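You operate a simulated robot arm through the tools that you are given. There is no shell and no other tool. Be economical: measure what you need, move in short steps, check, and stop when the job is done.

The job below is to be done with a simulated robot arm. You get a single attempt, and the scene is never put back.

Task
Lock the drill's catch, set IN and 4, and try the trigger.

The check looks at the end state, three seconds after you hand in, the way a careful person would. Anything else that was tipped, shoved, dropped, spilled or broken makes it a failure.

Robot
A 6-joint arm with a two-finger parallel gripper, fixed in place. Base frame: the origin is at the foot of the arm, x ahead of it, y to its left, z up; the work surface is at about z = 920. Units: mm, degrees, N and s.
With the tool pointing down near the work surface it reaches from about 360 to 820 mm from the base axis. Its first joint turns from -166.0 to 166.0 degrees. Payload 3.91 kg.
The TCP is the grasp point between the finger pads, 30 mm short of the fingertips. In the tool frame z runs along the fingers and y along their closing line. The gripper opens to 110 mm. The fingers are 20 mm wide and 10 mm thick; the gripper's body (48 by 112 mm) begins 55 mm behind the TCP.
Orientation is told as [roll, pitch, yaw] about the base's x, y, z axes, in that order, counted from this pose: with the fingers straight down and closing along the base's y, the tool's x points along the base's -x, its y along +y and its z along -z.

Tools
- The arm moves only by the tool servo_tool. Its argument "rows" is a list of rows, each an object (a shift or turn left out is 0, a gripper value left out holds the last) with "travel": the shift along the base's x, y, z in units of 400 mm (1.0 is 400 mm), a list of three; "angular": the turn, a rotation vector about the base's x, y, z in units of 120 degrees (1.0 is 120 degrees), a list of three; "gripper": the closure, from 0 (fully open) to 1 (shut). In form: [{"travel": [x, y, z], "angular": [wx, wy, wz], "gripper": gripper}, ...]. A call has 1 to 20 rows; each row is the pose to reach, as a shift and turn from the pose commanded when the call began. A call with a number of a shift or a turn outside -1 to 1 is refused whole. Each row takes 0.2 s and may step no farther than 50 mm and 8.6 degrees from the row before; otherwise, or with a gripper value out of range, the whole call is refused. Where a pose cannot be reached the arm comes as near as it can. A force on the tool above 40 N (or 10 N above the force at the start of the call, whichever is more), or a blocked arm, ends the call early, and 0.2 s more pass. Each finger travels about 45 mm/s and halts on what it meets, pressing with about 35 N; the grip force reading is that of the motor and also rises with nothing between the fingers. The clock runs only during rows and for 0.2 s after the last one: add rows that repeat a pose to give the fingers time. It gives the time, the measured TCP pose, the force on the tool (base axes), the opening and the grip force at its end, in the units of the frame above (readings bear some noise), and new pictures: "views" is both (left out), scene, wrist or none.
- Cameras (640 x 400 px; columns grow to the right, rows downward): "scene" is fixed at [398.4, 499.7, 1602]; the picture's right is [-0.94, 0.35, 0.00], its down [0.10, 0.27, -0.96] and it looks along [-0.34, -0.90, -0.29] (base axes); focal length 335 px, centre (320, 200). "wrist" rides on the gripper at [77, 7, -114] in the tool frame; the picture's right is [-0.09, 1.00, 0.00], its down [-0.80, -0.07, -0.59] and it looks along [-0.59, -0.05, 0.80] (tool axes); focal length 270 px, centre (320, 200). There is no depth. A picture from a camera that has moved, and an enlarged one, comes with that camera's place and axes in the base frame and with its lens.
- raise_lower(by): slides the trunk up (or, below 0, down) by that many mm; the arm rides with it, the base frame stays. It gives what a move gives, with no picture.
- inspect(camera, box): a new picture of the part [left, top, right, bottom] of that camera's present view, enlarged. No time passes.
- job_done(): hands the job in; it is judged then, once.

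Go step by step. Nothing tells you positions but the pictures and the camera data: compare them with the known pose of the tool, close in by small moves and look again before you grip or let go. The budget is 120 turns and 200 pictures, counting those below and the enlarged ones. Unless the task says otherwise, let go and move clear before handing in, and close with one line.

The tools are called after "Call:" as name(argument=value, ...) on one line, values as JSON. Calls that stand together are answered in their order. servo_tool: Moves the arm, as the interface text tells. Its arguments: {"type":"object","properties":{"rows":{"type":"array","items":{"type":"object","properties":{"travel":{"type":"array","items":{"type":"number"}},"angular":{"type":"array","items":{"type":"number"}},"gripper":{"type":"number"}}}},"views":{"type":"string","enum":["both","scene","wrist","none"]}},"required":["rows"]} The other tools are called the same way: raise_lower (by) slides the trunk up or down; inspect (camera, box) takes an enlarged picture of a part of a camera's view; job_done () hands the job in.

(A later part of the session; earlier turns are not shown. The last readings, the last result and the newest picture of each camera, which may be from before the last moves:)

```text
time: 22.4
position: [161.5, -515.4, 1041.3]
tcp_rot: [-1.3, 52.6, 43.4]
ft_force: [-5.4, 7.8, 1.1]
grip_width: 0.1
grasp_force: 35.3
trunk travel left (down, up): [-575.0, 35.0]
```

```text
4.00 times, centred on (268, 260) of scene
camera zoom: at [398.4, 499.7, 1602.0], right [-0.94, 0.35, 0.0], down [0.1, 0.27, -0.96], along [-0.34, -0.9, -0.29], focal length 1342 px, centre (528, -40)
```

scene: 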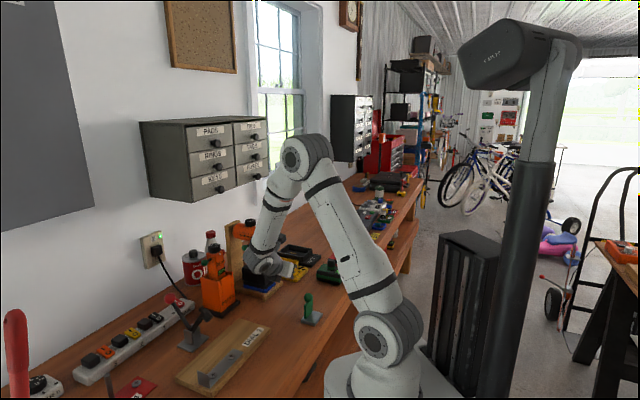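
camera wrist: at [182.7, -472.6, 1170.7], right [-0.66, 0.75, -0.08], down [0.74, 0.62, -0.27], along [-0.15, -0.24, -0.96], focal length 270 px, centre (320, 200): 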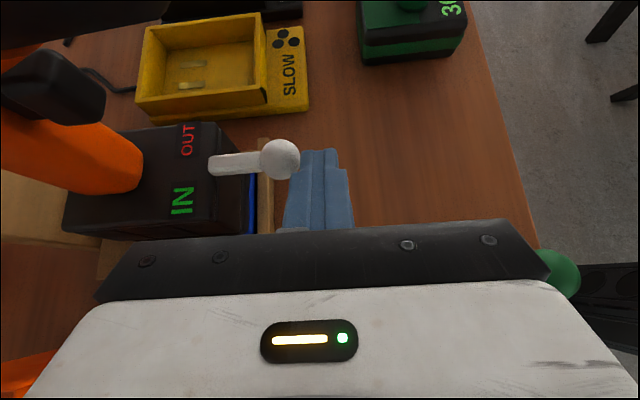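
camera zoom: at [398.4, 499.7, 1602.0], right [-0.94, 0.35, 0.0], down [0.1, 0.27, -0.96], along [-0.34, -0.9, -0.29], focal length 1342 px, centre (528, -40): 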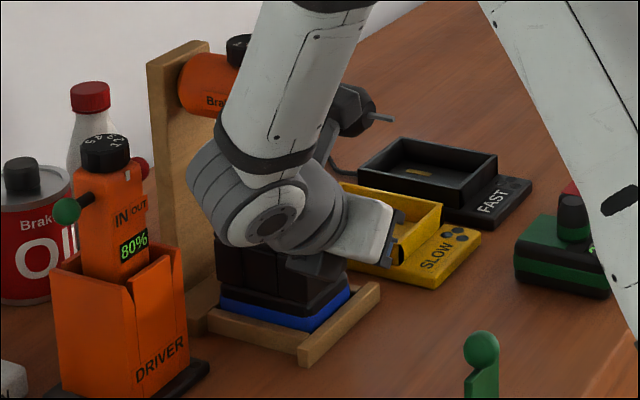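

Call:
servo_tool(rows=[{"travel": [-0.03, 0.03, 0]}, {"travel": [-0.07, 0.072, 0.0]}, {"travel": [-0.05, 0.1, 0.08]}, {"travel": [-0.03, 0.12, 0.18]}, {"travel": [-0.01, 0.14, 0.28]}, {"travel": [0.01, 0.16, 0.38]}, {"travel": [0.01, 0.16, 0.48]}], views="wrist")

Call:
inspect(camera="wrist", box=[120, 0, 320, 160])

Call:
inspect(camera="scene", box=[220, 210, 316, 310])

```text
time: 24.0
position: [165.6, -452.0, 1235.1]
tcp_rot: [-1.3, 52.6, 43.4]
ft_force: [-0.4, -0.2, -0.4]
grip_width: 0.4
grasp_force: 35.3
trunk travel left (down, up): [-575.0, 35.0]
camera wrist: at [191.3, -413.4, 1364.7], right [-0.66, 0.75, -0.08], down [0.74, 0.62, -0.27], along [-0.15, -0.24, -0.96], focal length 270 px, centre (320, 200)
```

wrist: 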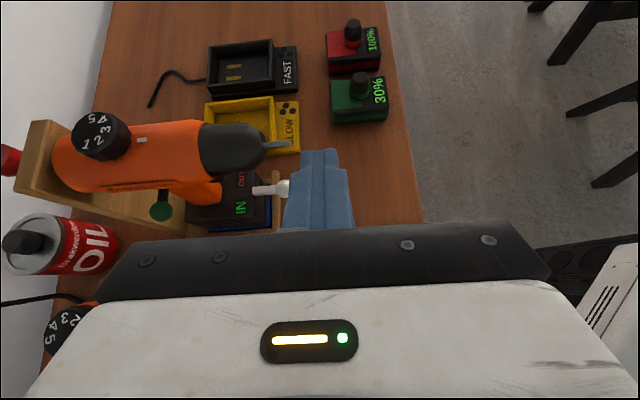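

```text
2.50 times, centred on (220, 80) of wrist
camera zoom: at [191.3, -413.4, 1364.7], right [-0.66, 0.75, -0.08], down [0.74, 0.62, -0.27], along [-0.15, -0.24, -0.96], focal length 676 px, centre (570, 500)
```

zoom: 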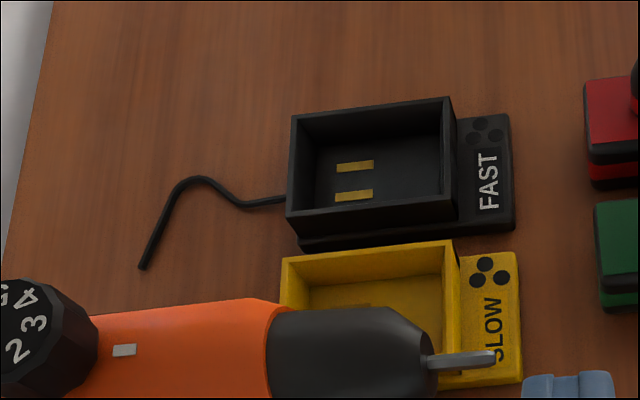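

```text
4.00 times, centred on (268, 260) of scene
camera zoom: at [398.4, 499.7, 1602.0], right [-0.94, 0.35, 0.0], down [0.1, 0.27, -0.96], along [-0.34, -0.9, -0.29], focal length 1342 px, centre (528, -40)
```

zoom: 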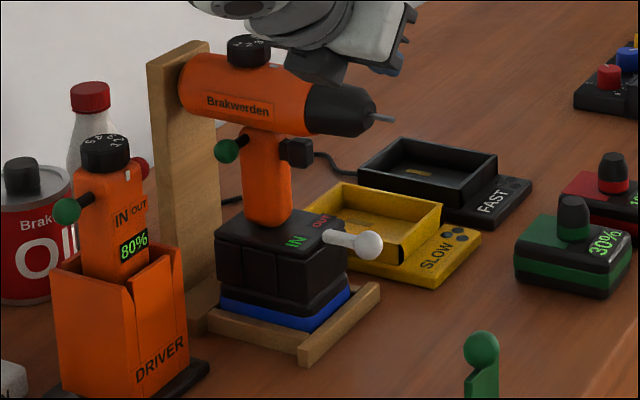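

Catch stays in. Now the dial close-up.

Call:
inspect(camera="wrist", box=[60, 95, 170, 225])

```text
3.08 times, centred on (115, 160) of wrist
camera zoom: at [191.3, -413.4, 1364.7], right [-0.66, 0.75, -0.08], down [0.74, 0.62, -0.27], along [-0.15, -0.24, -0.96], focal length 832 px, centre (951, 323)
```

zoom: 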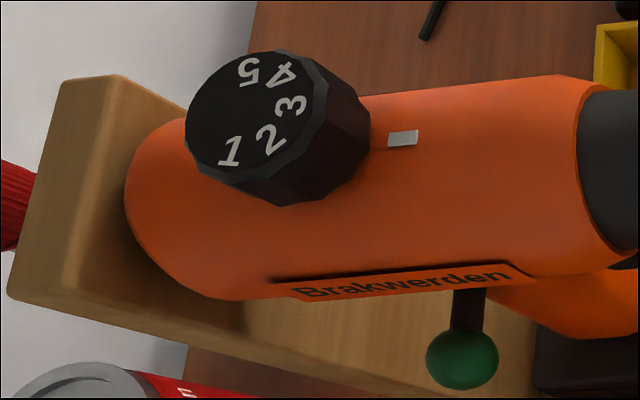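

The pointer tab faces the nose and 3 is at it; 4 needs roughly one clockwise step. Before operating the cross bolt I want to see the drill's left side; I straighten the tool and go round.

Call:
servo_tool(rows=[{"travel": [-0.01, 0, 0.04], "angular": [0.0446, -0.0446, 0]}, {"travel": [-0.04, 0, 0.08], "angular": [0.0892, -0.0892, 0]}, {"travel": [-0.07, 0, 0.12], "angular": [0.1338, -0.1338, 0]}, {"travel": [-0.1, 0, 0.16], "angular": [0.1784, -0.1784, 0]}, {"travel": [-0.13, 0, 0.2], "angular": [0.223, -0.223, 0]}, {"travel": [-0.16, 0, 0.2], "angular": [0.2676, -0.2676, 0]}, {"travel": [-0.19, 0, 0.2], "angular": [0.31, -0.31, 0]}], views="none")

Call:
servo_tool(rows=[{"travel": [-0.03, -0.03, 0], "angular": [0, 0, -0.06]}, {"travel": [-0.06, -0.06, 0], "angular": [0, 0, -0.12]}, {"travel": [-0.09, -0.09, 0], "angular": [0, 0, -0.18]}, {"travel": [-0.12, -0.12, 0], "angular": [0, 0, -0.24]}, {"travel": [-0.15, -0.15, 0], "angular": [0, 0, -0.3]}, {"travel": [-0.18, -0.18, 0], "angular": [0, 0, -0.36]}], views="none")

Call:
servo_tool(rows=[{"travel": [-0.02, -0.04, -0.02], "angular": [0, -0.065, 0]}, {"travel": [-0.04, -0.08, -0.04], "angular": [0, -0.13, 0]}, {"travel": [-0.06, -0.12, -0.06], "angular": [0, -0.195, 0]}, {"travel": [-0.08, -0.16, -0.08], "angular": [0, -0.26, 0]}, {"travel": [-0.1, -0.2, -0.1], "angular": [0, -0.325, 0]}, {"travel": [-0.12, -0.24, -0.12], "angular": [0, -0.39, 0]}, {"travel": [-0.14, -0.28, -0.14], "angular": [0, -0.45, 0]}], views="both")

```text
time: 25.6
position: [90.9, -452.3, 1312.0]
tcp_rot: [0.0, -0.1, 44.0]
ft_force: [0.2, -0.3, 0.9]
grip_width: 0.0
grasp_force: 35.4
trunk travel left (down, up): [-575.0, 35.0]
```

```text
time: 27.0
position: [17.4, -524.5, 1313.0]
tcp_rot: [0.1, 0.0, 0.8]
ft_force: [-0.3, -0.5, -0.4]
grip_width: 0.0
grasp_force: 35.5
trunk travel left (down, up): [-575.0, 35.0]
```

```text
time: 28.6
position: [-37.4, -636.8, 1256.6]
tcp_rot: [-1.0, -54.1, 1.4]
ft_force: [0.4, 0.1, -0.4]
grip_width: 0.0
grasp_force: 35.6
trunk travel left (down, up): [-575.0, 35.0]
camera wrist: at [-175.0, -630.7, 1260.9], right [0.04, 1.0, 0.06], down [-0.01, -0.06, 1.0], along [1.0, -0.04, 0.01], focal length 270 px, centre (320, 200)
```

scene: 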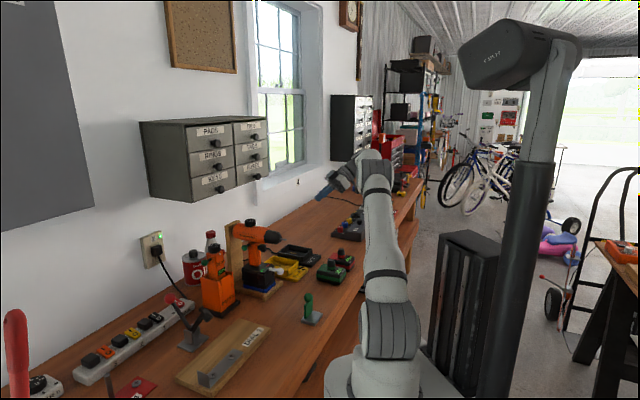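
wrist: 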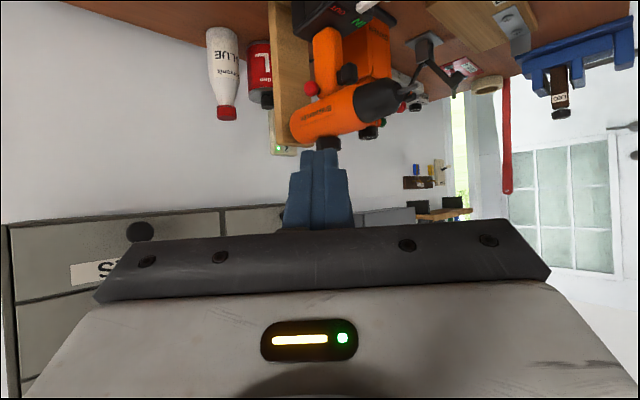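

Call:
inspect(camera="wrist", box=[270, 0, 430, 150])

```text
2.67 times, centred on (350, 75) of wrist
camera zoom: at [-175.0, -630.7, 1260.9], right [0.04, 1.0, 0.06], down [-0.01, -0.06, 1.0], along [1.0, -0.04, 0.01], focal length 721 px, centre (240, 533)
```

zoom: 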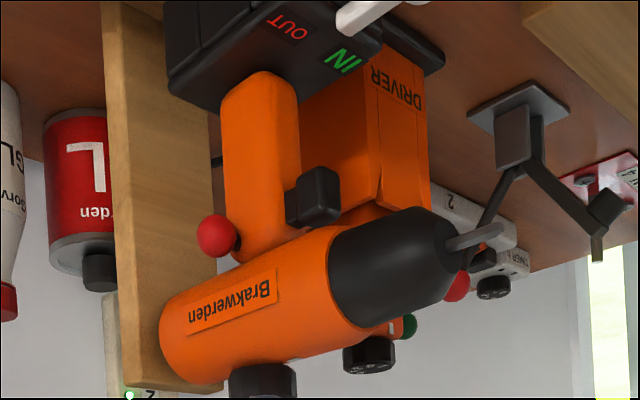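

The drill's left side has a matching red ball sticking out less (−30 vs +45 mm), so the bolt sits on the OUT side; pushing green in sets IN. I'll do it by squeezing across the body so nothing tips. First I go upright above the dial.

Call:
servo_tool(rows=[{"travel": [0.02, 0.04, 0.02], "angular": [0, 0.065, 0]}, {"travel": [0.04, 0.08, 0.04], "angular": [0, 0.13, 0]}, {"travel": [0.06, 0.12, 0.06], "angular": [0, 0.195, 0]}, {"travel": [0.08, 0.16, 0.08], "angular": [0, 0.26, 0]}, {"travel": [0.1, 0.2, 0.1], "angular": [0, 0.325, 0]}, {"travel": [0.14, 0.24, 0.12], "angular": [0, 0.39, 0]}, {"travel": [0.2, 0.26, 0.14], "angular": [0, 0.45, 0]}], views="none")

Call:
servo_tool(rows=[{"travel": [0.07, -0.02, 0], "angular": [0, 0, -0.06], "gripper": 0.5}, {"travel": [0.14, -0.05, 0], "angular": [0, 0, -0.12]}, {"travel": [0.21, -0.08, 0], "angular": [0, 0, -0.18]}, {"travel": [0.28, -0.12, 0], "angular": [0, 0, -0.24]}, {"travel": [0.35, -0.15, 0], "angular": [0, 0, -0.3]}, {"travel": [0.42, -0.18, 0], "angular": [0, 0, -0.36]}, {"travel": [0.48, -0.22, 0], "angular": [0, 0, -0.384]}], views="wrist")

```text
time: 30.2
position: [44.7, -532.0, 1311.2]
tcp_rot: [0.1, 0.3, 1.0]
ft_force: [-0.4, 0.0, 0.8]
grip_width: 0.0
grasp_force: 34.3
trunk travel left (down, up): [-575.0, 35.0]
```

```text
time: 31.8
position: [236.1, -622.1, 1309.9]
tcp_rot: [-0.1, 0.1, -45.3]
ft_force: [-0.4, 0.2, -0.1]
grip_width: 55.0
grasp_force: 0.0
trunk travel left (down, up): [-575.0, 35.0]
camera wrist: at [186.4, -561.4, 1425.2], right [0.77, 0.64, 0.0], down [0.51, -0.62, 0.59], along [0.38, -0.46, -0.8], focal length 270 px, centre (320, 200)
```

wrist: 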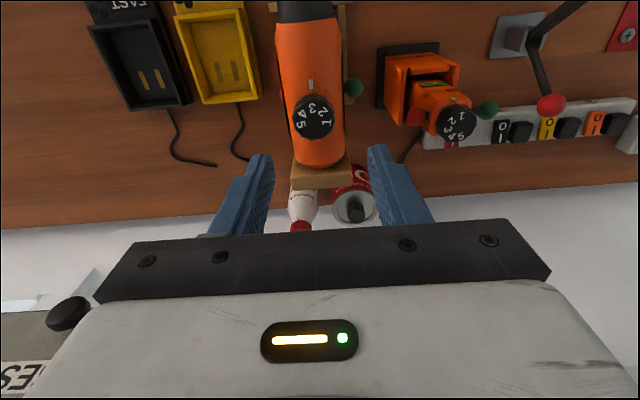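

Call:
inspect(camera="wrist", box=[270, 60, 370, 160])

```text
4.00 times, centred on (320, 110) of wrist
camera zoom: at [186.4, -561.4, 1425.2], right [0.77, 0.64, 0.0], down [0.51, -0.62, 0.59], along [0.38, -0.46, -0.8], focal length 1081 px, centre (320, 560)
```

zoom: 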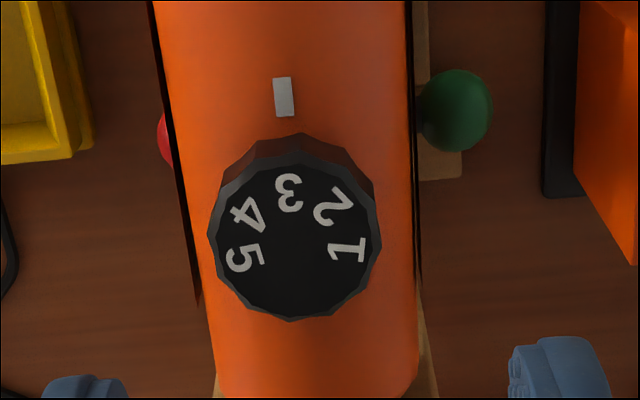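

Clear top view: 3 at the tab, dial centre ≈ (238,-633), step ≈ 55°. I turn the gripper to a start yaw and descend over the dial.

Call:
servo_tool(rows=[{"travel": [0.002, -0.01, -0.05], "angular": [0, 0, 0.065]}, {"travel": [0.004, -0.02, -0.1], "angular": [0, 0, 0.13]}, {"travel": [0.005, -0.027, -0.15], "angular": [0, 0, 0.195]}, {"travel": [0.005, -0.027, -0.2], "angular": [0, 0, 0.22]}, {"travel": [0.005, -0.027, -0.235], "angular": [0, 0, 0.22]}, {"travel": [0.005, -0.027, -0.235], "angular": [0, 0, 0.22]}], views="wrist")

Call:
inspect(camera="wrist", box=[220, 60, 420, 220])

Call:
inspect(camera="scene", box=[210, 190, 300, 260])

```text
time: 33.2
position: [238.0, -631.7, 1218.6]
tcp_rot: [0.0, 0.1, -18.8]
ft_force: [0.0, 0.1, 0.5]
grip_width: 55.1
grasp_force: 0.1
trunk travel left (down, up): [-575.0, 35.0]
camera wrist: at [166.7, -599.2, 1332.8], right [0.4, 0.91, 0.0], down [0.74, -0.33, 0.59], along [0.54, -0.24, -0.8], focal length 270 px, centre (320, 200)
```

wrist: 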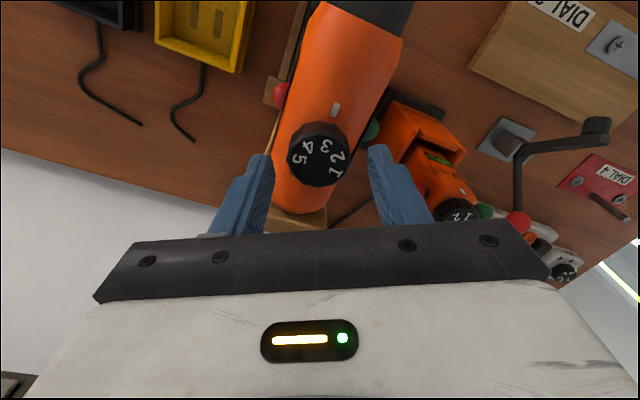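

```text
2.50 times, centred on (320, 140) of wrist
camera zoom: at [166.7, -599.2, 1332.8], right [0.4, 0.91, 0.0], down [0.74, -0.33, 0.59], along [0.54, -0.24, -0.8], focal length 676 px, centre (320, 350)
```

zoom: 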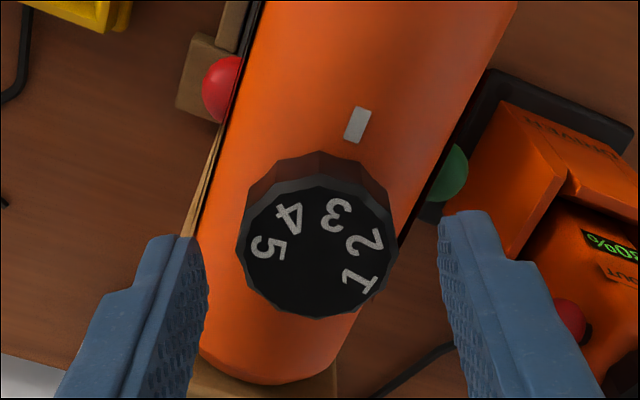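

```text
5.71 times, centred on (255, 225) of scene
camera zoom: at [398.4, 499.7, 1602.0], right [-0.94, 0.35, 0.0], down [0.1, 0.27, -0.96], along [-0.34, -0.9, -0.29], focal length 1917 px, centre (691, 57)
```

zoom: 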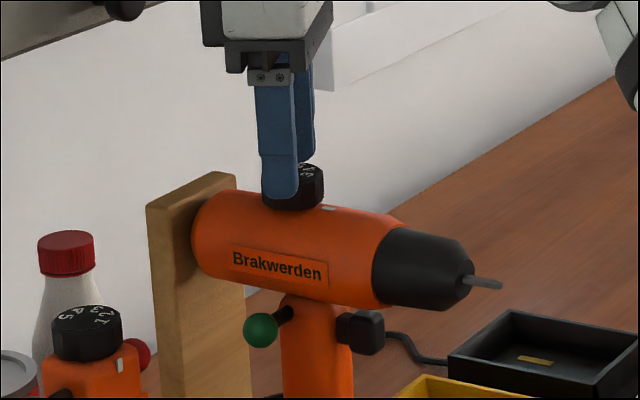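

Call:
servo_tool(rows=[{"travel": [0, -0.003, -0.02]}, {"travel": [0, -0.003, -0.041]}, {"travel": [0, -0.003, -0.041], "gripper": 0.62}, {"travel": [0, -0.003, -0.041], "gripper": 0.66}, {"travel": [0, -0.003, -0.041], "gripper": 0.72}, {"travel": [0, -0.003, -0.041], "gripper": 0.75}], views="both")

Call:
inspect(camera="scene", box=[210, 190, 300, 260])

Call:
inspect(camera="wrist", box=[220, 60, 420, 220])

```text
time: 34.6
position: [236.8, -633.2, 1202.1]
tcp_rot: [0.0, -0.1, -18.7]
ft_force: [0.2, 3.2, -0.4]
grip_width: 36.9
grasp_force: 34.9
trunk travel left (down, up): [-575.0, 35.0]
camera wrist: at [166.9, -600.5, 1315.4], right [0.4, 0.91, 0.0], down [0.74, -0.33, 0.59], along [0.54, -0.24, -0.8], focal length 270 px, centre (320, 200)
```

scene: 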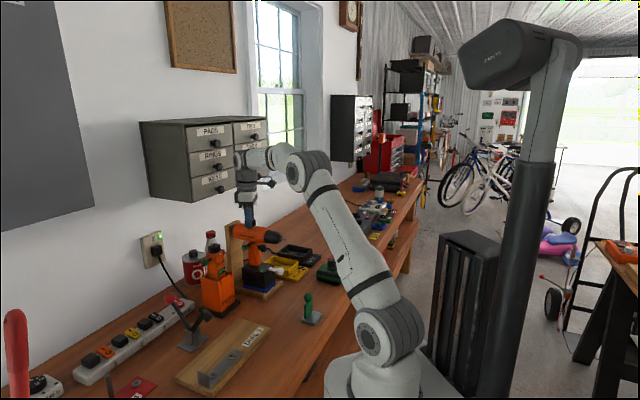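
wrist: 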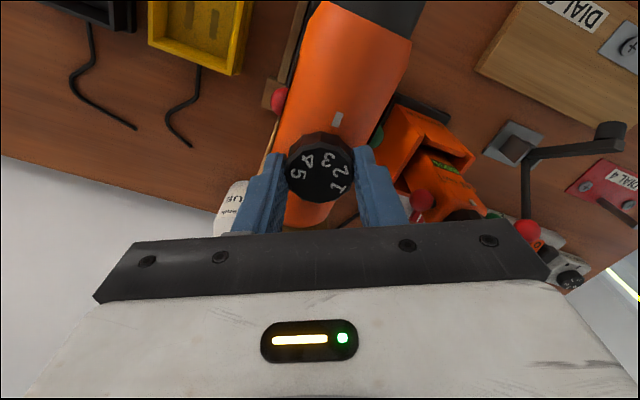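

```text
5.71 times, centred on (255, 225) of scene
camera zoom: at [398.4, 499.7, 1602.0], right [-0.94, 0.35, 0.0], down [0.1, 0.27, -0.96], along [-0.34, -0.9, -0.29], focal length 1917 px, centre (691, 57)
```

zoom: 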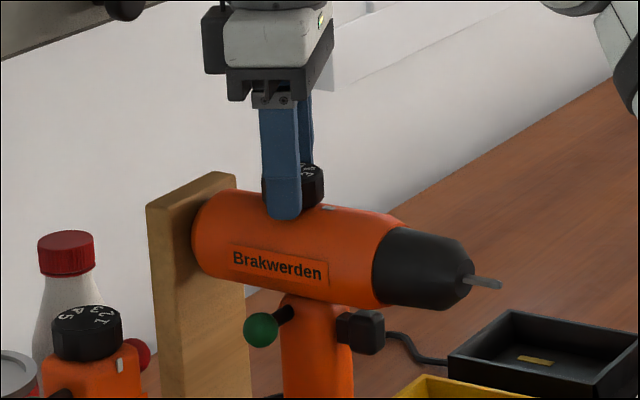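

```text
2.50 times, centred on (320, 140) of wrist
camera zoom: at [166.9, -600.5, 1315.4], right [0.4, 0.91, 0.0], down [0.74, -0.33, 0.59], along [0.54, -0.24, -0.8], focal length 676 px, centre (320, 350)
```

zoom: 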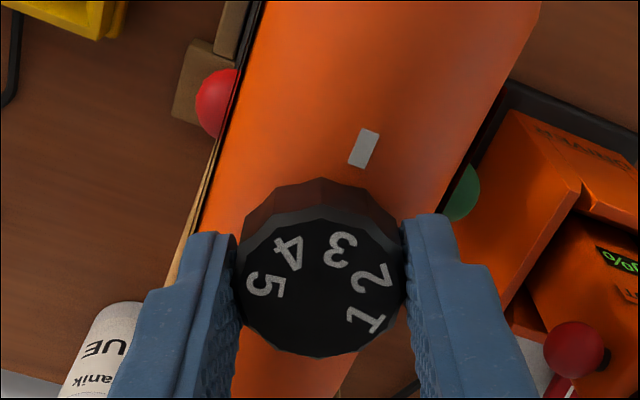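

Dial gripped squarely, little side force. I turn clockwise ~50° and look.

Call:
servo_tool(rows=[{"angular": [0, 0, -0.06]}, {"angular": [0, 0, -0.12]}, {"angular": [0, 0, -0.18]}, {"angular": [0, 0, -0.24]}, {"angular": [0, 0, -0.3]}, {"angular": [0, 0, -0.36]}, {"angular": [0, 0, -0.417]}, {"angular": [0, 0, -0.417]}], views="wrist")

Call:
inspect(camera="wrist", box=[220, 60, 420, 220])

Call:
inspect(camera="scene", box=[210, 190, 300, 260])

```text
time: 36.4
position: [236.8, -633.5, 1200.0]
tcp_rot: [-0.1, 0.1, -69.0]
ft_force: [-1.5, 1.6, -0.7]
grip_width: 36.9
grasp_force: 34.8
trunk travel left (down, up): [-575.0, 35.0]
camera wrist: at [215.8, -558.2, 1315.5], right [0.96, 0.28, 0.0], down [0.22, -0.77, 0.59], along [0.16, -0.57, -0.8], focal length 270 px, centre (320, 200)
```

wrist: 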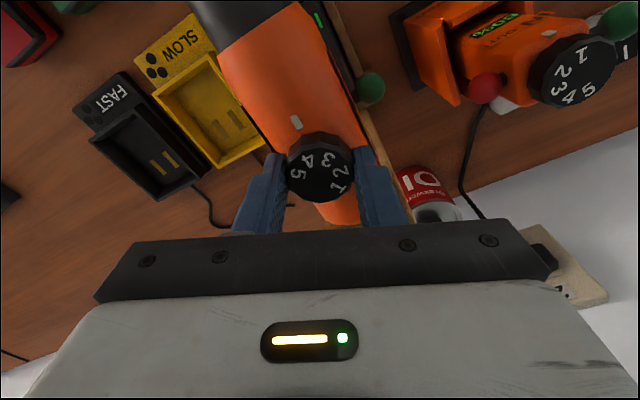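

```text
2.50 times, centred on (320, 140) of wrist
camera zoom: at [215.8, -558.2, 1315.5], right [0.96, 0.28, 0.0], down [0.22, -0.77, 0.59], along [0.16, -0.57, -0.8], focal length 676 px, centre (320, 350)
```

zoom: 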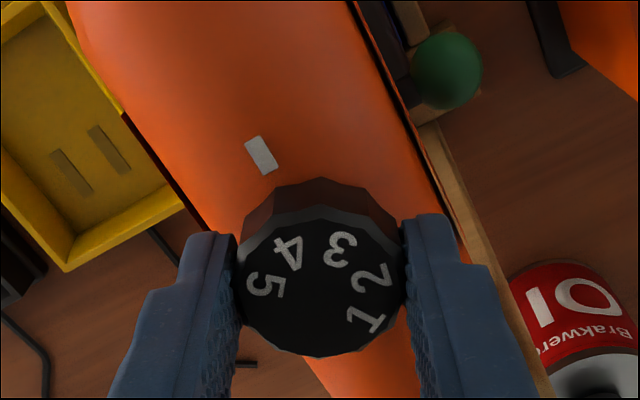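

```text
5.71 times, centred on (255, 225) of scene
camera zoom: at [398.4, 499.7, 1602.0], right [-0.94, 0.35, 0.0], down [0.1, 0.27, -0.96], along [-0.34, -0.9, -0.29], focal length 1917 px, centre (691, 57)
```

zoom: 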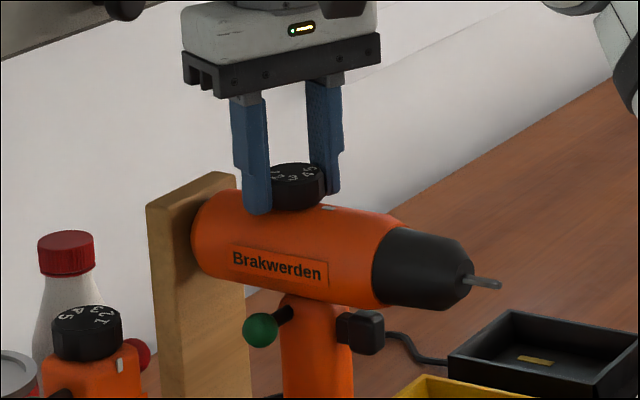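

4 is at the tab now. I release, rise, and check from the aligned view.

Call:
servo_tool(rows=[{"gripper": 0.6}, {"gripper": 0.5}, {"travel": [0, 0, 0.05], "gripper": 0.5}, {"travel": [0, 0, 0.1], "angular": [0, 0, 0.06]}, {"travel": [0, 0.01, 0.18], "angular": [0, 0, 0.12]}, {"travel": [0, 0.027, 0.27], "angular": [0, 0, 0.197], "gripper": 0}], views="wrist")

Call:
inspect(camera="wrist", box=[270, 60, 370, 160])

```text
refused: row 6 steps farther than a row can; nothing moved
```

```text
4.00 times, centred on (320, 110) of wrist
camera zoom: at [215.8, -558.2, 1315.5], right [0.96, 0.28, 0.0], down [0.22, -0.77, 0.59], along [0.16, -0.57, -0.8], focal length 1081 px, centre (320, 560)
```

zoom: 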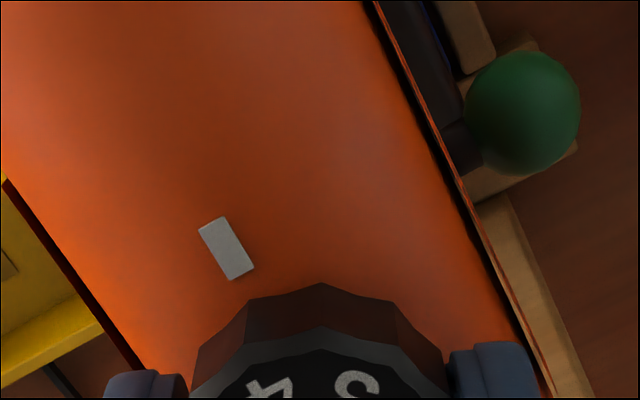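

Call:
servo_tool(rows=[{"gripper": 0.6}, {"gripper": 0.5}, {"gripper": 0.5}, {"travel": [0, 0, 0.05], "gripper": 0.5}, {"travel": [0, 0, 0.1], "angular": [0, 0, 0.06]}, {"travel": [0, 0.01, 0.18], "angular": [0, 0, 0.12]}, {"travel": [0, 0.027, 0.27], "angular": [0, 0, 0.18], "gripper": 0}, {"travel": [0, 0.027, 0.275], "angular": [0, 0, 0.197], "gripper": 0}], views="wrist")

Call:
inspect(camera="wrist", box=[270, 60, 370, 160])

```text
time: 38.2
position: [236.1, -622.0, 1312.4]
tcp_rot: [-0.1, 0.1, -45.1]
ft_force: [-0.6, -0.3, -0.1]
grip_width: 107.6
grasp_force: 0.1
trunk travel left (down, up): [-575.0, 35.0]
camera wrist: at [186.2, -561.2, 1425.7], right [0.77, 0.64, 0.0], down [0.51, -0.62, 0.59], along [0.38, -0.46, -0.8], focal length 270 px, centre (320, 200)
```

wrist: 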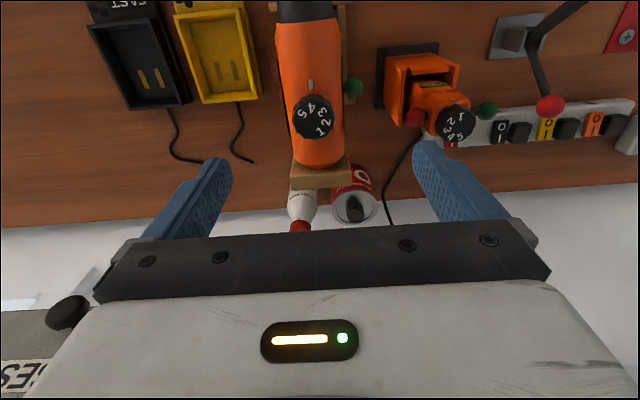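

```text
4.00 times, centred on (320, 110) of wrist
camera zoom: at [186.2, -561.2, 1425.7], right [0.77, 0.64, 0.0], down [0.51, -0.62, 0.59], along [0.38, -0.46, -0.8], focal length 1081 px, centre (320, 560)
```

zoom: 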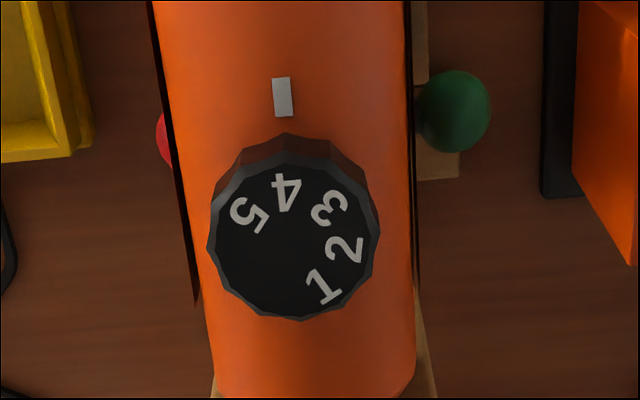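

4 is lined up with the tab. Now I tilt 15° about the drill's axis and go above the body so one finger can push green while the other braces on the opposite side of the body.

Call:
servo_tool(rows=[{"travel": [0.04, 0.03, -0.02], "angular": [-0.044, 0.044, 0], "gripper": 0}, {"travel": [0.083, 0.067, -0.06], "angular": [-0.0884, 0.0884, 0]}, {"travel": [0.083, 0.067, -0.1425], "angular": [-0.0884, 0.0884, 0]}, {"travel": [0.064, 0.048, -0.2425], "angular": [-0.0884, 0.0884, 0]}, {"travel": [0.064, 0.048, -0.2425], "angular": [-0.0884, 0.0884, 0]}], views="both")

Call:
inspect(camera="scene", box=[210, 190, 300, 260])

Call:
inspect(camera="wrist", box=[200, 60, 440, 220])

```text
time: 39.4
position: [263.1, -601.7, 1216.3]
tcp_rot: [-15.0, -0.2, -45.2]
ft_force: [0.7, 1.1, -0.1]
grip_width: 110.3
grasp_force: 0.0
trunk travel left (down, up): [-575.0, 35.0]
camera wrist: at [234.1, -519.7, 1323.7], right [0.75, 0.61, -0.26], down [0.62, -0.51, 0.59], along [0.23, -0.6, -0.76], focal length 270 px, centre (320, 200)
```

scene: 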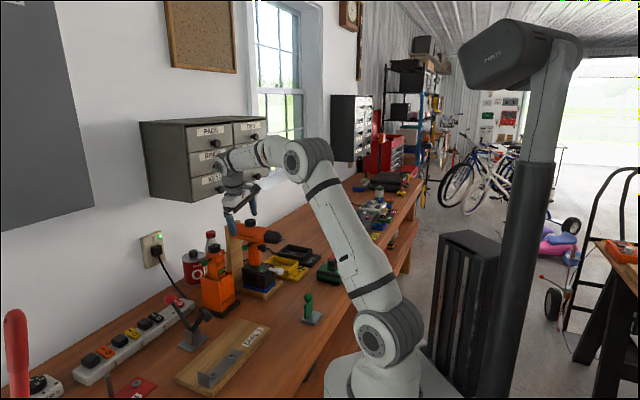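
wrist: 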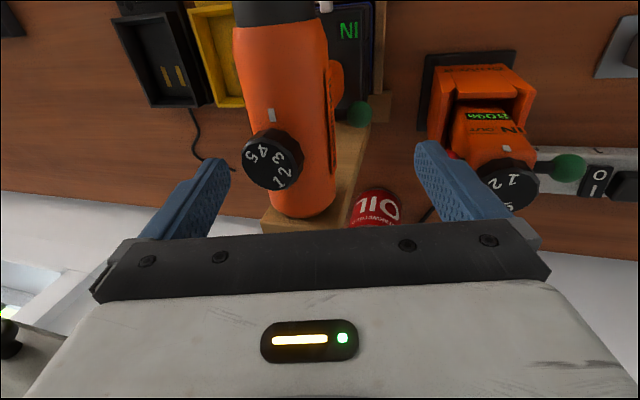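

```text
5.71 times, centred on (255, 225) of scene
camera zoom: at [398.4, 499.7, 1602.0], right [-0.94, 0.35, 0.0], down [0.1, 0.27, -0.96], along [-0.34, -0.9, -0.29], focal length 1917 px, centre (691, 57)
```

zoom: 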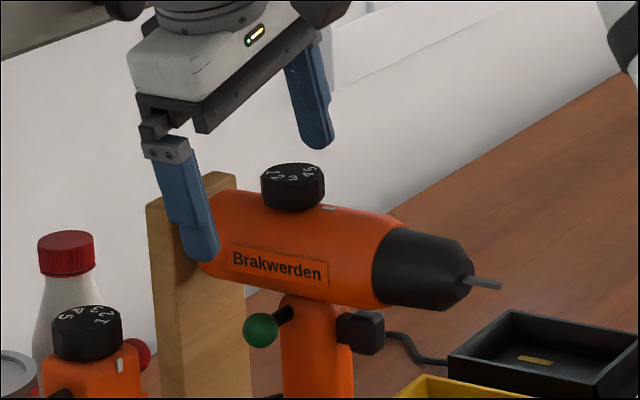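

```text
2.50 times, centred on (320, 140) of wrist
camera zoom: at [234.1, -519.7, 1323.7], right [0.75, 0.61, -0.26], down [0.62, -0.51, 0.59], along [0.23, -0.6, -0.76], focal length 676 px, centre (320, 350)
```

zoom: 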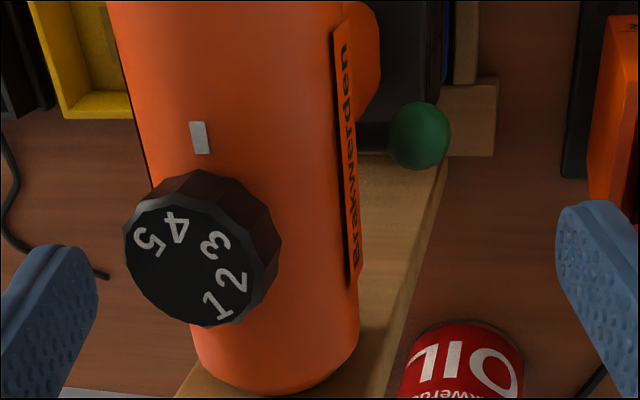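

Call:
servo_tool(rows=[{"travel": [-0.012, -0.012, -0.06]}, {"travel": [-0.023, -0.023, -0.115]}, {"travel": [-0.028, -0.028, -0.14]}, {"travel": [-0.028, -0.028, -0.14]}], views="wrist")

Call:
inspect(camera="scene", box=[210, 190, 300, 260])

Call:
inspect(camera="wrist", box=[160, 60, 480, 220])

```text
time: 40.4
position: [251.7, -615.2, 1159.0]
tcp_rot: [-15.0, -0.1, -45.2]
ft_force: [0.1, -0.1, -0.5]
grip_width: 109.9
grasp_force: 0.1
trunk travel left (down, up): [-575.0, 35.0]
camera wrist: at [223.5, -533.3, 1267.9], right [0.75, 0.61, -0.26], down [0.62, -0.51, 0.59], along [0.23, -0.6, -0.76], focal length 270 px, centre (320, 200)
```

wrist: 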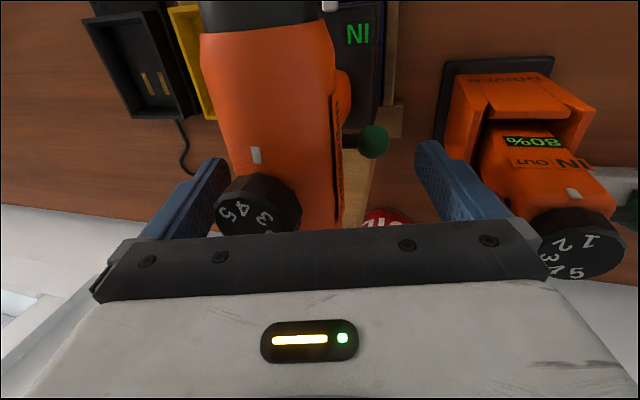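

```text
5.71 times, centred on (255, 225) of scene
camera zoom: at [398.4, 499.7, 1602.0], right [-0.94, 0.35, 0.0], down [0.1, 0.27, -0.96], along [-0.34, -0.9, -0.29], focal length 1917 px, centre (691, 57)
```

zoom: 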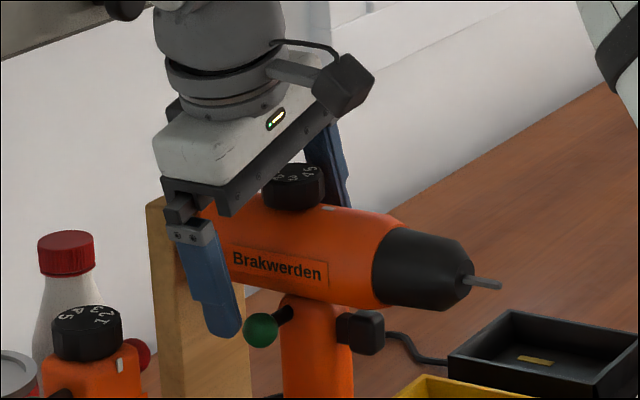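

```text
2.00 times, centred on (320, 140) of wrist
camera zoom: at [223.5, -533.3, 1267.9], right [0.75, 0.61, -0.26], down [0.62, -0.51, 0.59], along [0.23, -0.6, -0.76], focal length 541 px, centre (320, 320)
```

zoom: 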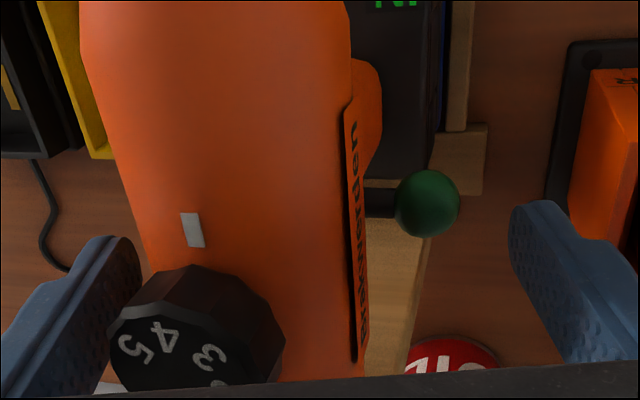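

Call:
servo_tool(rows=[{"travel": [-0.007, 0.007, 0]}, {"travel": [-0.0116, 0.0024, -0.024]}, {"travel": [-0.0163, -0.0022, -0.048]}, {"travel": [-0.0163, -0.0022, -0.048], "gripper": 0.08}, {"travel": [-0.0163, -0.0022, -0.048], "gripper": 0.08}], views="wrist")

Call:
inspect(camera="scene", box=[210, 190, 300, 260])

Call:
inspect(camera="wrist", box=[160, 60, 480, 220])

```text
time: 41.6
position: [244.8, -616.6, 1140.6]
tcp_rot: [-15.0, -0.1, -45.2]
ft_force: [0.8, -0.1, -0.5]
grip_width: 101.3
grasp_force: 0.1
trunk travel left (down, up): [-575.0, 35.0]
camera wrist: at [216.0, -534.6, 1248.1], right [0.75, 0.61, -0.26], down [0.62, -0.51, 0.59], along [0.23, -0.6, -0.76], focal length 270 px, centre (320, 200)
```

wrist: 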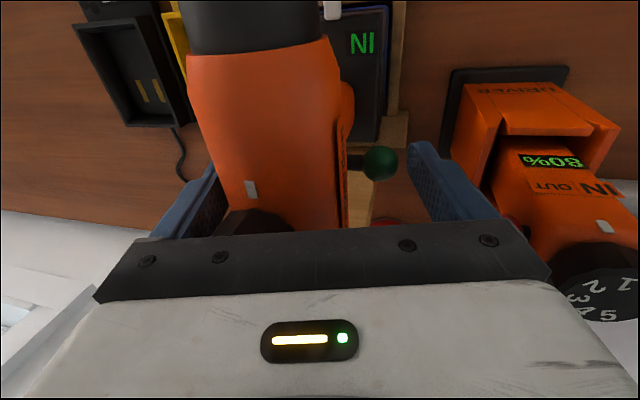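

```text
5.71 times, centred on (255, 225) of scene
camera zoom: at [398.4, 499.7, 1602.0], right [-0.94, 0.35, 0.0], down [0.1, 0.27, -0.96], along [-0.34, -0.9, -0.29], focal length 1917 px, centre (691, 57)
```

zoom: 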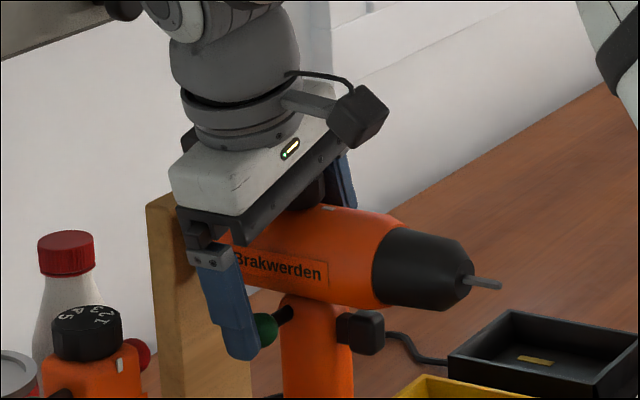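

```text
2.00 times, centred on (320, 140) of wrist
camera zoom: at [216.0, -534.6, 1248.1], right [0.75, 0.61, -0.26], down [0.62, -0.51, 0.59], along [0.23, -0.6, -0.76], focal length 541 px, centre (320, 320)
```

zoom: 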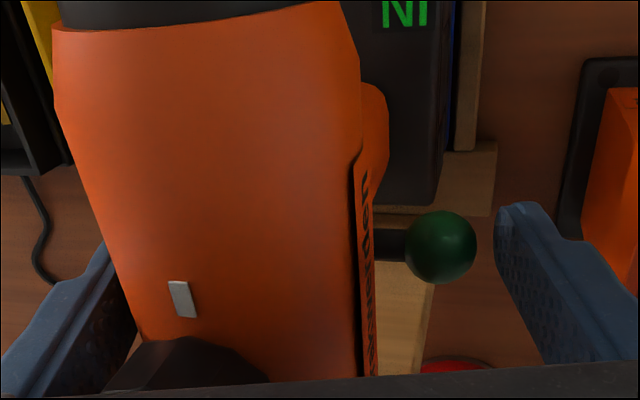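

Aligned on both sides. I close in small steps, shifting the wrist so the left finger only braces.

Call:
servo_tool(rows=[{"gripper": 0.12}, {"gripper": 0.155}, {"gripper": 0.155}], views="none")

Call:
servo_tool(rows=[{"travel": [-0.0018, -0.0018, 0.0006], "gripper": 0.175}, {"travel": [-0.0036, -0.0036, 0.0012], "gripper": 0.195}, {"travel": [-0.0036, -0.0036, 0.0012], "gripper": 0.195}], views="wrist")

Call:
inspect(camera="wrist", box=[160, 60, 480, 220])

Call:
inspect(camera="scene", box=[210, 190, 300, 260])

```text
time: 42.4
position: [244.7, -615.1, 1139.6]
tcp_rot: [-14.9, -0.1, -45.2]
ft_force: [-2.5, -1.7, 2.2]
grip_width: 94.3
grasp_force: 1.7
trunk travel left (down, up): [-575.0, 35.0]
```

```text
time: 43.2
position: [243.5, -617.6, 1139.8]
tcp_rot: [-15.0, -0.1, -45.2]
ft_force: [-1.7, -1.2, -0.7]
grip_width: 89.5
grasp_force: 1.2
trunk travel left (down, up): [-575.0, 35.0]
camera wrist: at [214.9, -535.4, 1247.9], right [0.75, 0.62, -0.26], down [0.62, -0.51, 0.59], along [0.23, -0.6, -0.76], focal length 270 px, centre (320, 200)
```

wrist: 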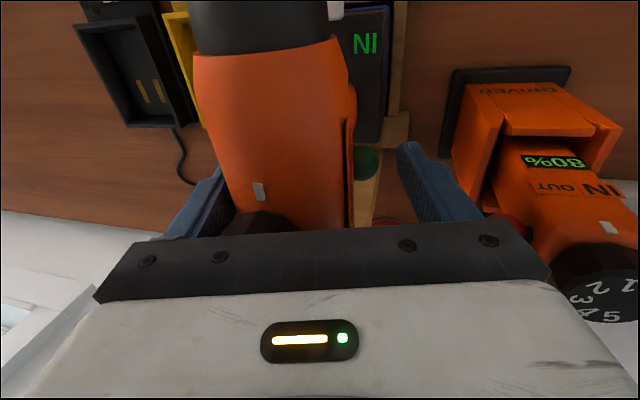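

```text
2.00 times, centred on (320, 140) of wrist
camera zoom: at [214.9, -535.4, 1247.9], right [0.75, 0.62, -0.26], down [0.62, -0.51, 0.59], along [0.23, -0.6, -0.76], focal length 541 px, centre (320, 320)
```

zoom: 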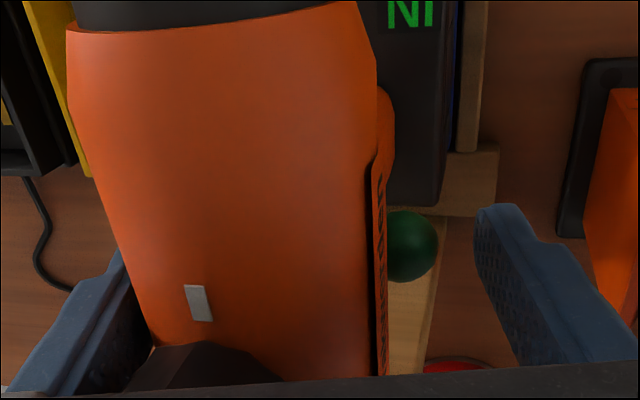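

```text
5.71 times, centred on (255, 225) of scene
camera zoom: at [398.4, 499.7, 1602.0], right [-0.94, 0.35, 0.0], down [0.1, 0.27, -0.96], along [-0.34, -0.9, -0.29], focal length 1917 px, centre (691, 57)
```

zoom: 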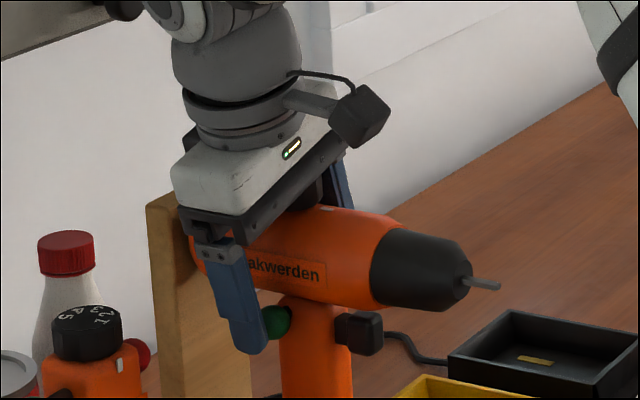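

The green ball snapped inward. I continue a little to confirm it's at its stop.

Call:
servo_tool(rows=[{"travel": [-0.003, -0.003, 0.0012], "gripper": 0.23}, {"travel": [-0.0065, -0.0065, 0.0024], "gripper": 0.265}, {"travel": [-0.008, -0.008, 0.003], "gripper": 0.28}, {"travel": [-0.008, -0.008, 0.003], "gripper": 0.28}], views="none")

Call:
inspect(camera="wrist", box=[160, 60, 480, 220])

Call:
inspect(camera="scene", box=[210, 190, 300, 260])

```text
time: 44.2
position: [240.0, -619.9, 1142.0]
tcp_rot: [-15.0, -0.2, -45.2]
ft_force: [-0.3, -1.2, 0.4]
grip_width: 80.2
grasp_force: 4.4
trunk travel left (down, up): [-575.0, 35.0]
```

```text
2.00 times, centred on (320, 140) of wrist
camera zoom: at [211.3, -538.5, 1249.8], right [0.75, 0.61, -0.26], down [0.62, -0.51, 0.59], along [0.23, -0.6, -0.76], focal length 541 px, centre (320, 320)
```

zoom: 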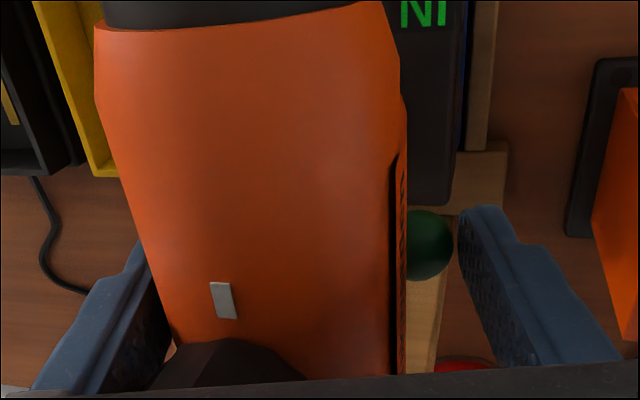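

```text
5.71 times, centred on (255, 225) of scene
camera zoom: at [398.4, 499.7, 1602.0], right [-0.94, 0.35, 0.0], down [0.1, 0.27, -0.96], along [-0.34, -0.9, -0.29], focal length 1917 px, centre (691, 57)
```

zoom: 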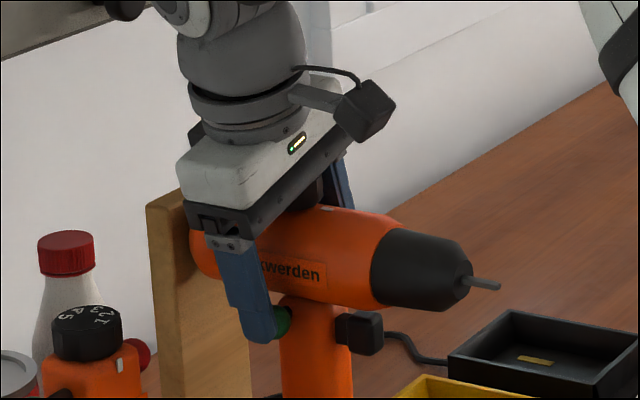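

Call:
servo_tool(rows=[{"travel": [-0.0018, -0.0018, 0.0006], "gripper": 0.3}, {"travel": [-0.0027, -0.0027, 0.001], "gripper": 0.32}, {"travel": [-0.0027, -0.0027, 0.001], "gripper": 0.32}], views="none")

Call:
inspect(camera="wrist", box=[160, 60, 480, 220])

```text
time: 45.0
position: [240.2, -620.1, 1142.0]
tcp_rot: [-14.9, 0.0, -45.2]
ft_force: [6.2, 5.9, 0.9]
grip_width: 78.1
grasp_force: 35.3
trunk travel left (down, up): [-575.0, 35.0]
```

```text
2.00 times, centred on (320, 140) of wrist
camera zoom: at [211.8, -538.2, 1250.2], right [0.75, 0.62, -0.26], down [0.62, -0.51, 0.59], along [0.23, -0.6, -0.76], focal length 541 px, centre (320, 320)
```

zoom: 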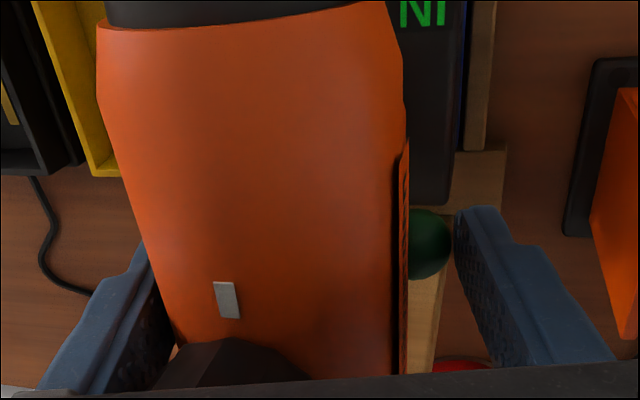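

Clamped at 78 mm with solid stop – the full ~15 mm travel. I open and retract upward along the tool axis.

Call:
servo_tool(rows=[{"gripper": 0.2}, {"gripper": 0.1}, {"gripper": 0.02, "travel": [0.005, 0.005, -0.002]}, {"gripper": 0.0, "travel": [0.01, 0.01, -0.003]}, {"travel": [0.02, 0.02, 0.05], "gripper": 0}, {"travel": [0.04, 0.04, 0.15]}, {"travel": [0.06, 0.06, 0.25]}, {"travel": [0.07, 0.07, 0.33]}], views="wrist")

Call:
inspect(camera="wrist", box=[200, 60, 440, 220])

Call:
inspect(camera="scene", box=[210, 190, 310, 300])

```text
time: 46.8
position: [265.5, -592.6, 1272.3]
tcp_rot: [-15.0, 0.0, -45.2]
ft_force: [0.3, -0.4, 0.0]
grip_width: 109.7
grasp_force: 0.1
trunk travel left (down, up): [-575.0, 35.0]
camera wrist: at [237.6, -511.7, 1382.0], right [0.74, 0.62, -0.26], down [0.62, -0.51, 0.59], along [0.23, -0.6, -0.76], focal length 270 px, centre (320, 200)
```

wrist: 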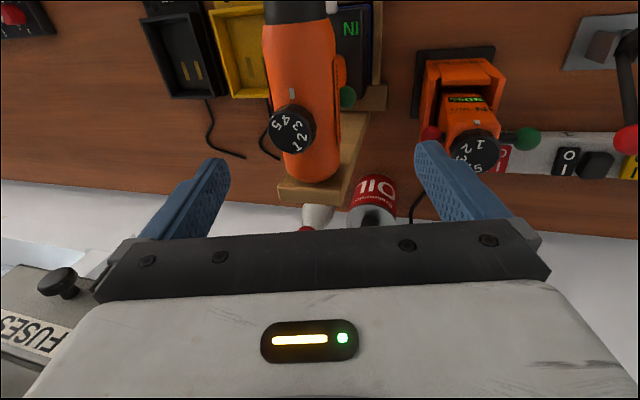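

```text
2.50 times, centred on (320, 140) of wrist
camera zoom: at [237.6, -511.7, 1382.0], right [0.74, 0.62, -0.26], down [0.62, -0.51, 0.59], along [0.23, -0.6, -0.76], focal length 676 px, centre (320, 350)
```

zoom: 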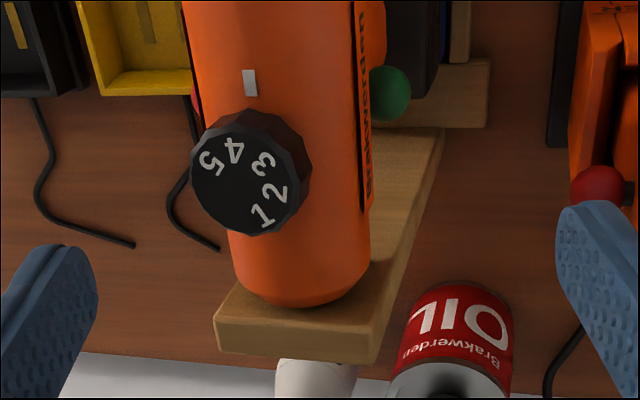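

```text
3.64 times, centred on (260, 245) of scene
camera zoom: at [398.4, 499.7, 1602.0], right [-0.94, 0.35, 0.0], down [0.1, 0.27, -0.96], along [-0.34, -0.9, -0.29], focal length 1220 px, centre (538, 36)
```

zoom: 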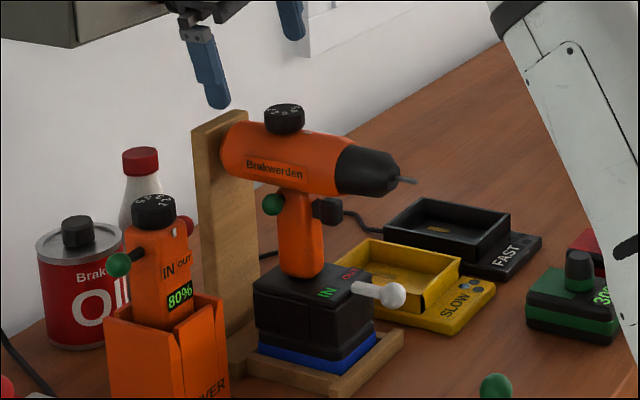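

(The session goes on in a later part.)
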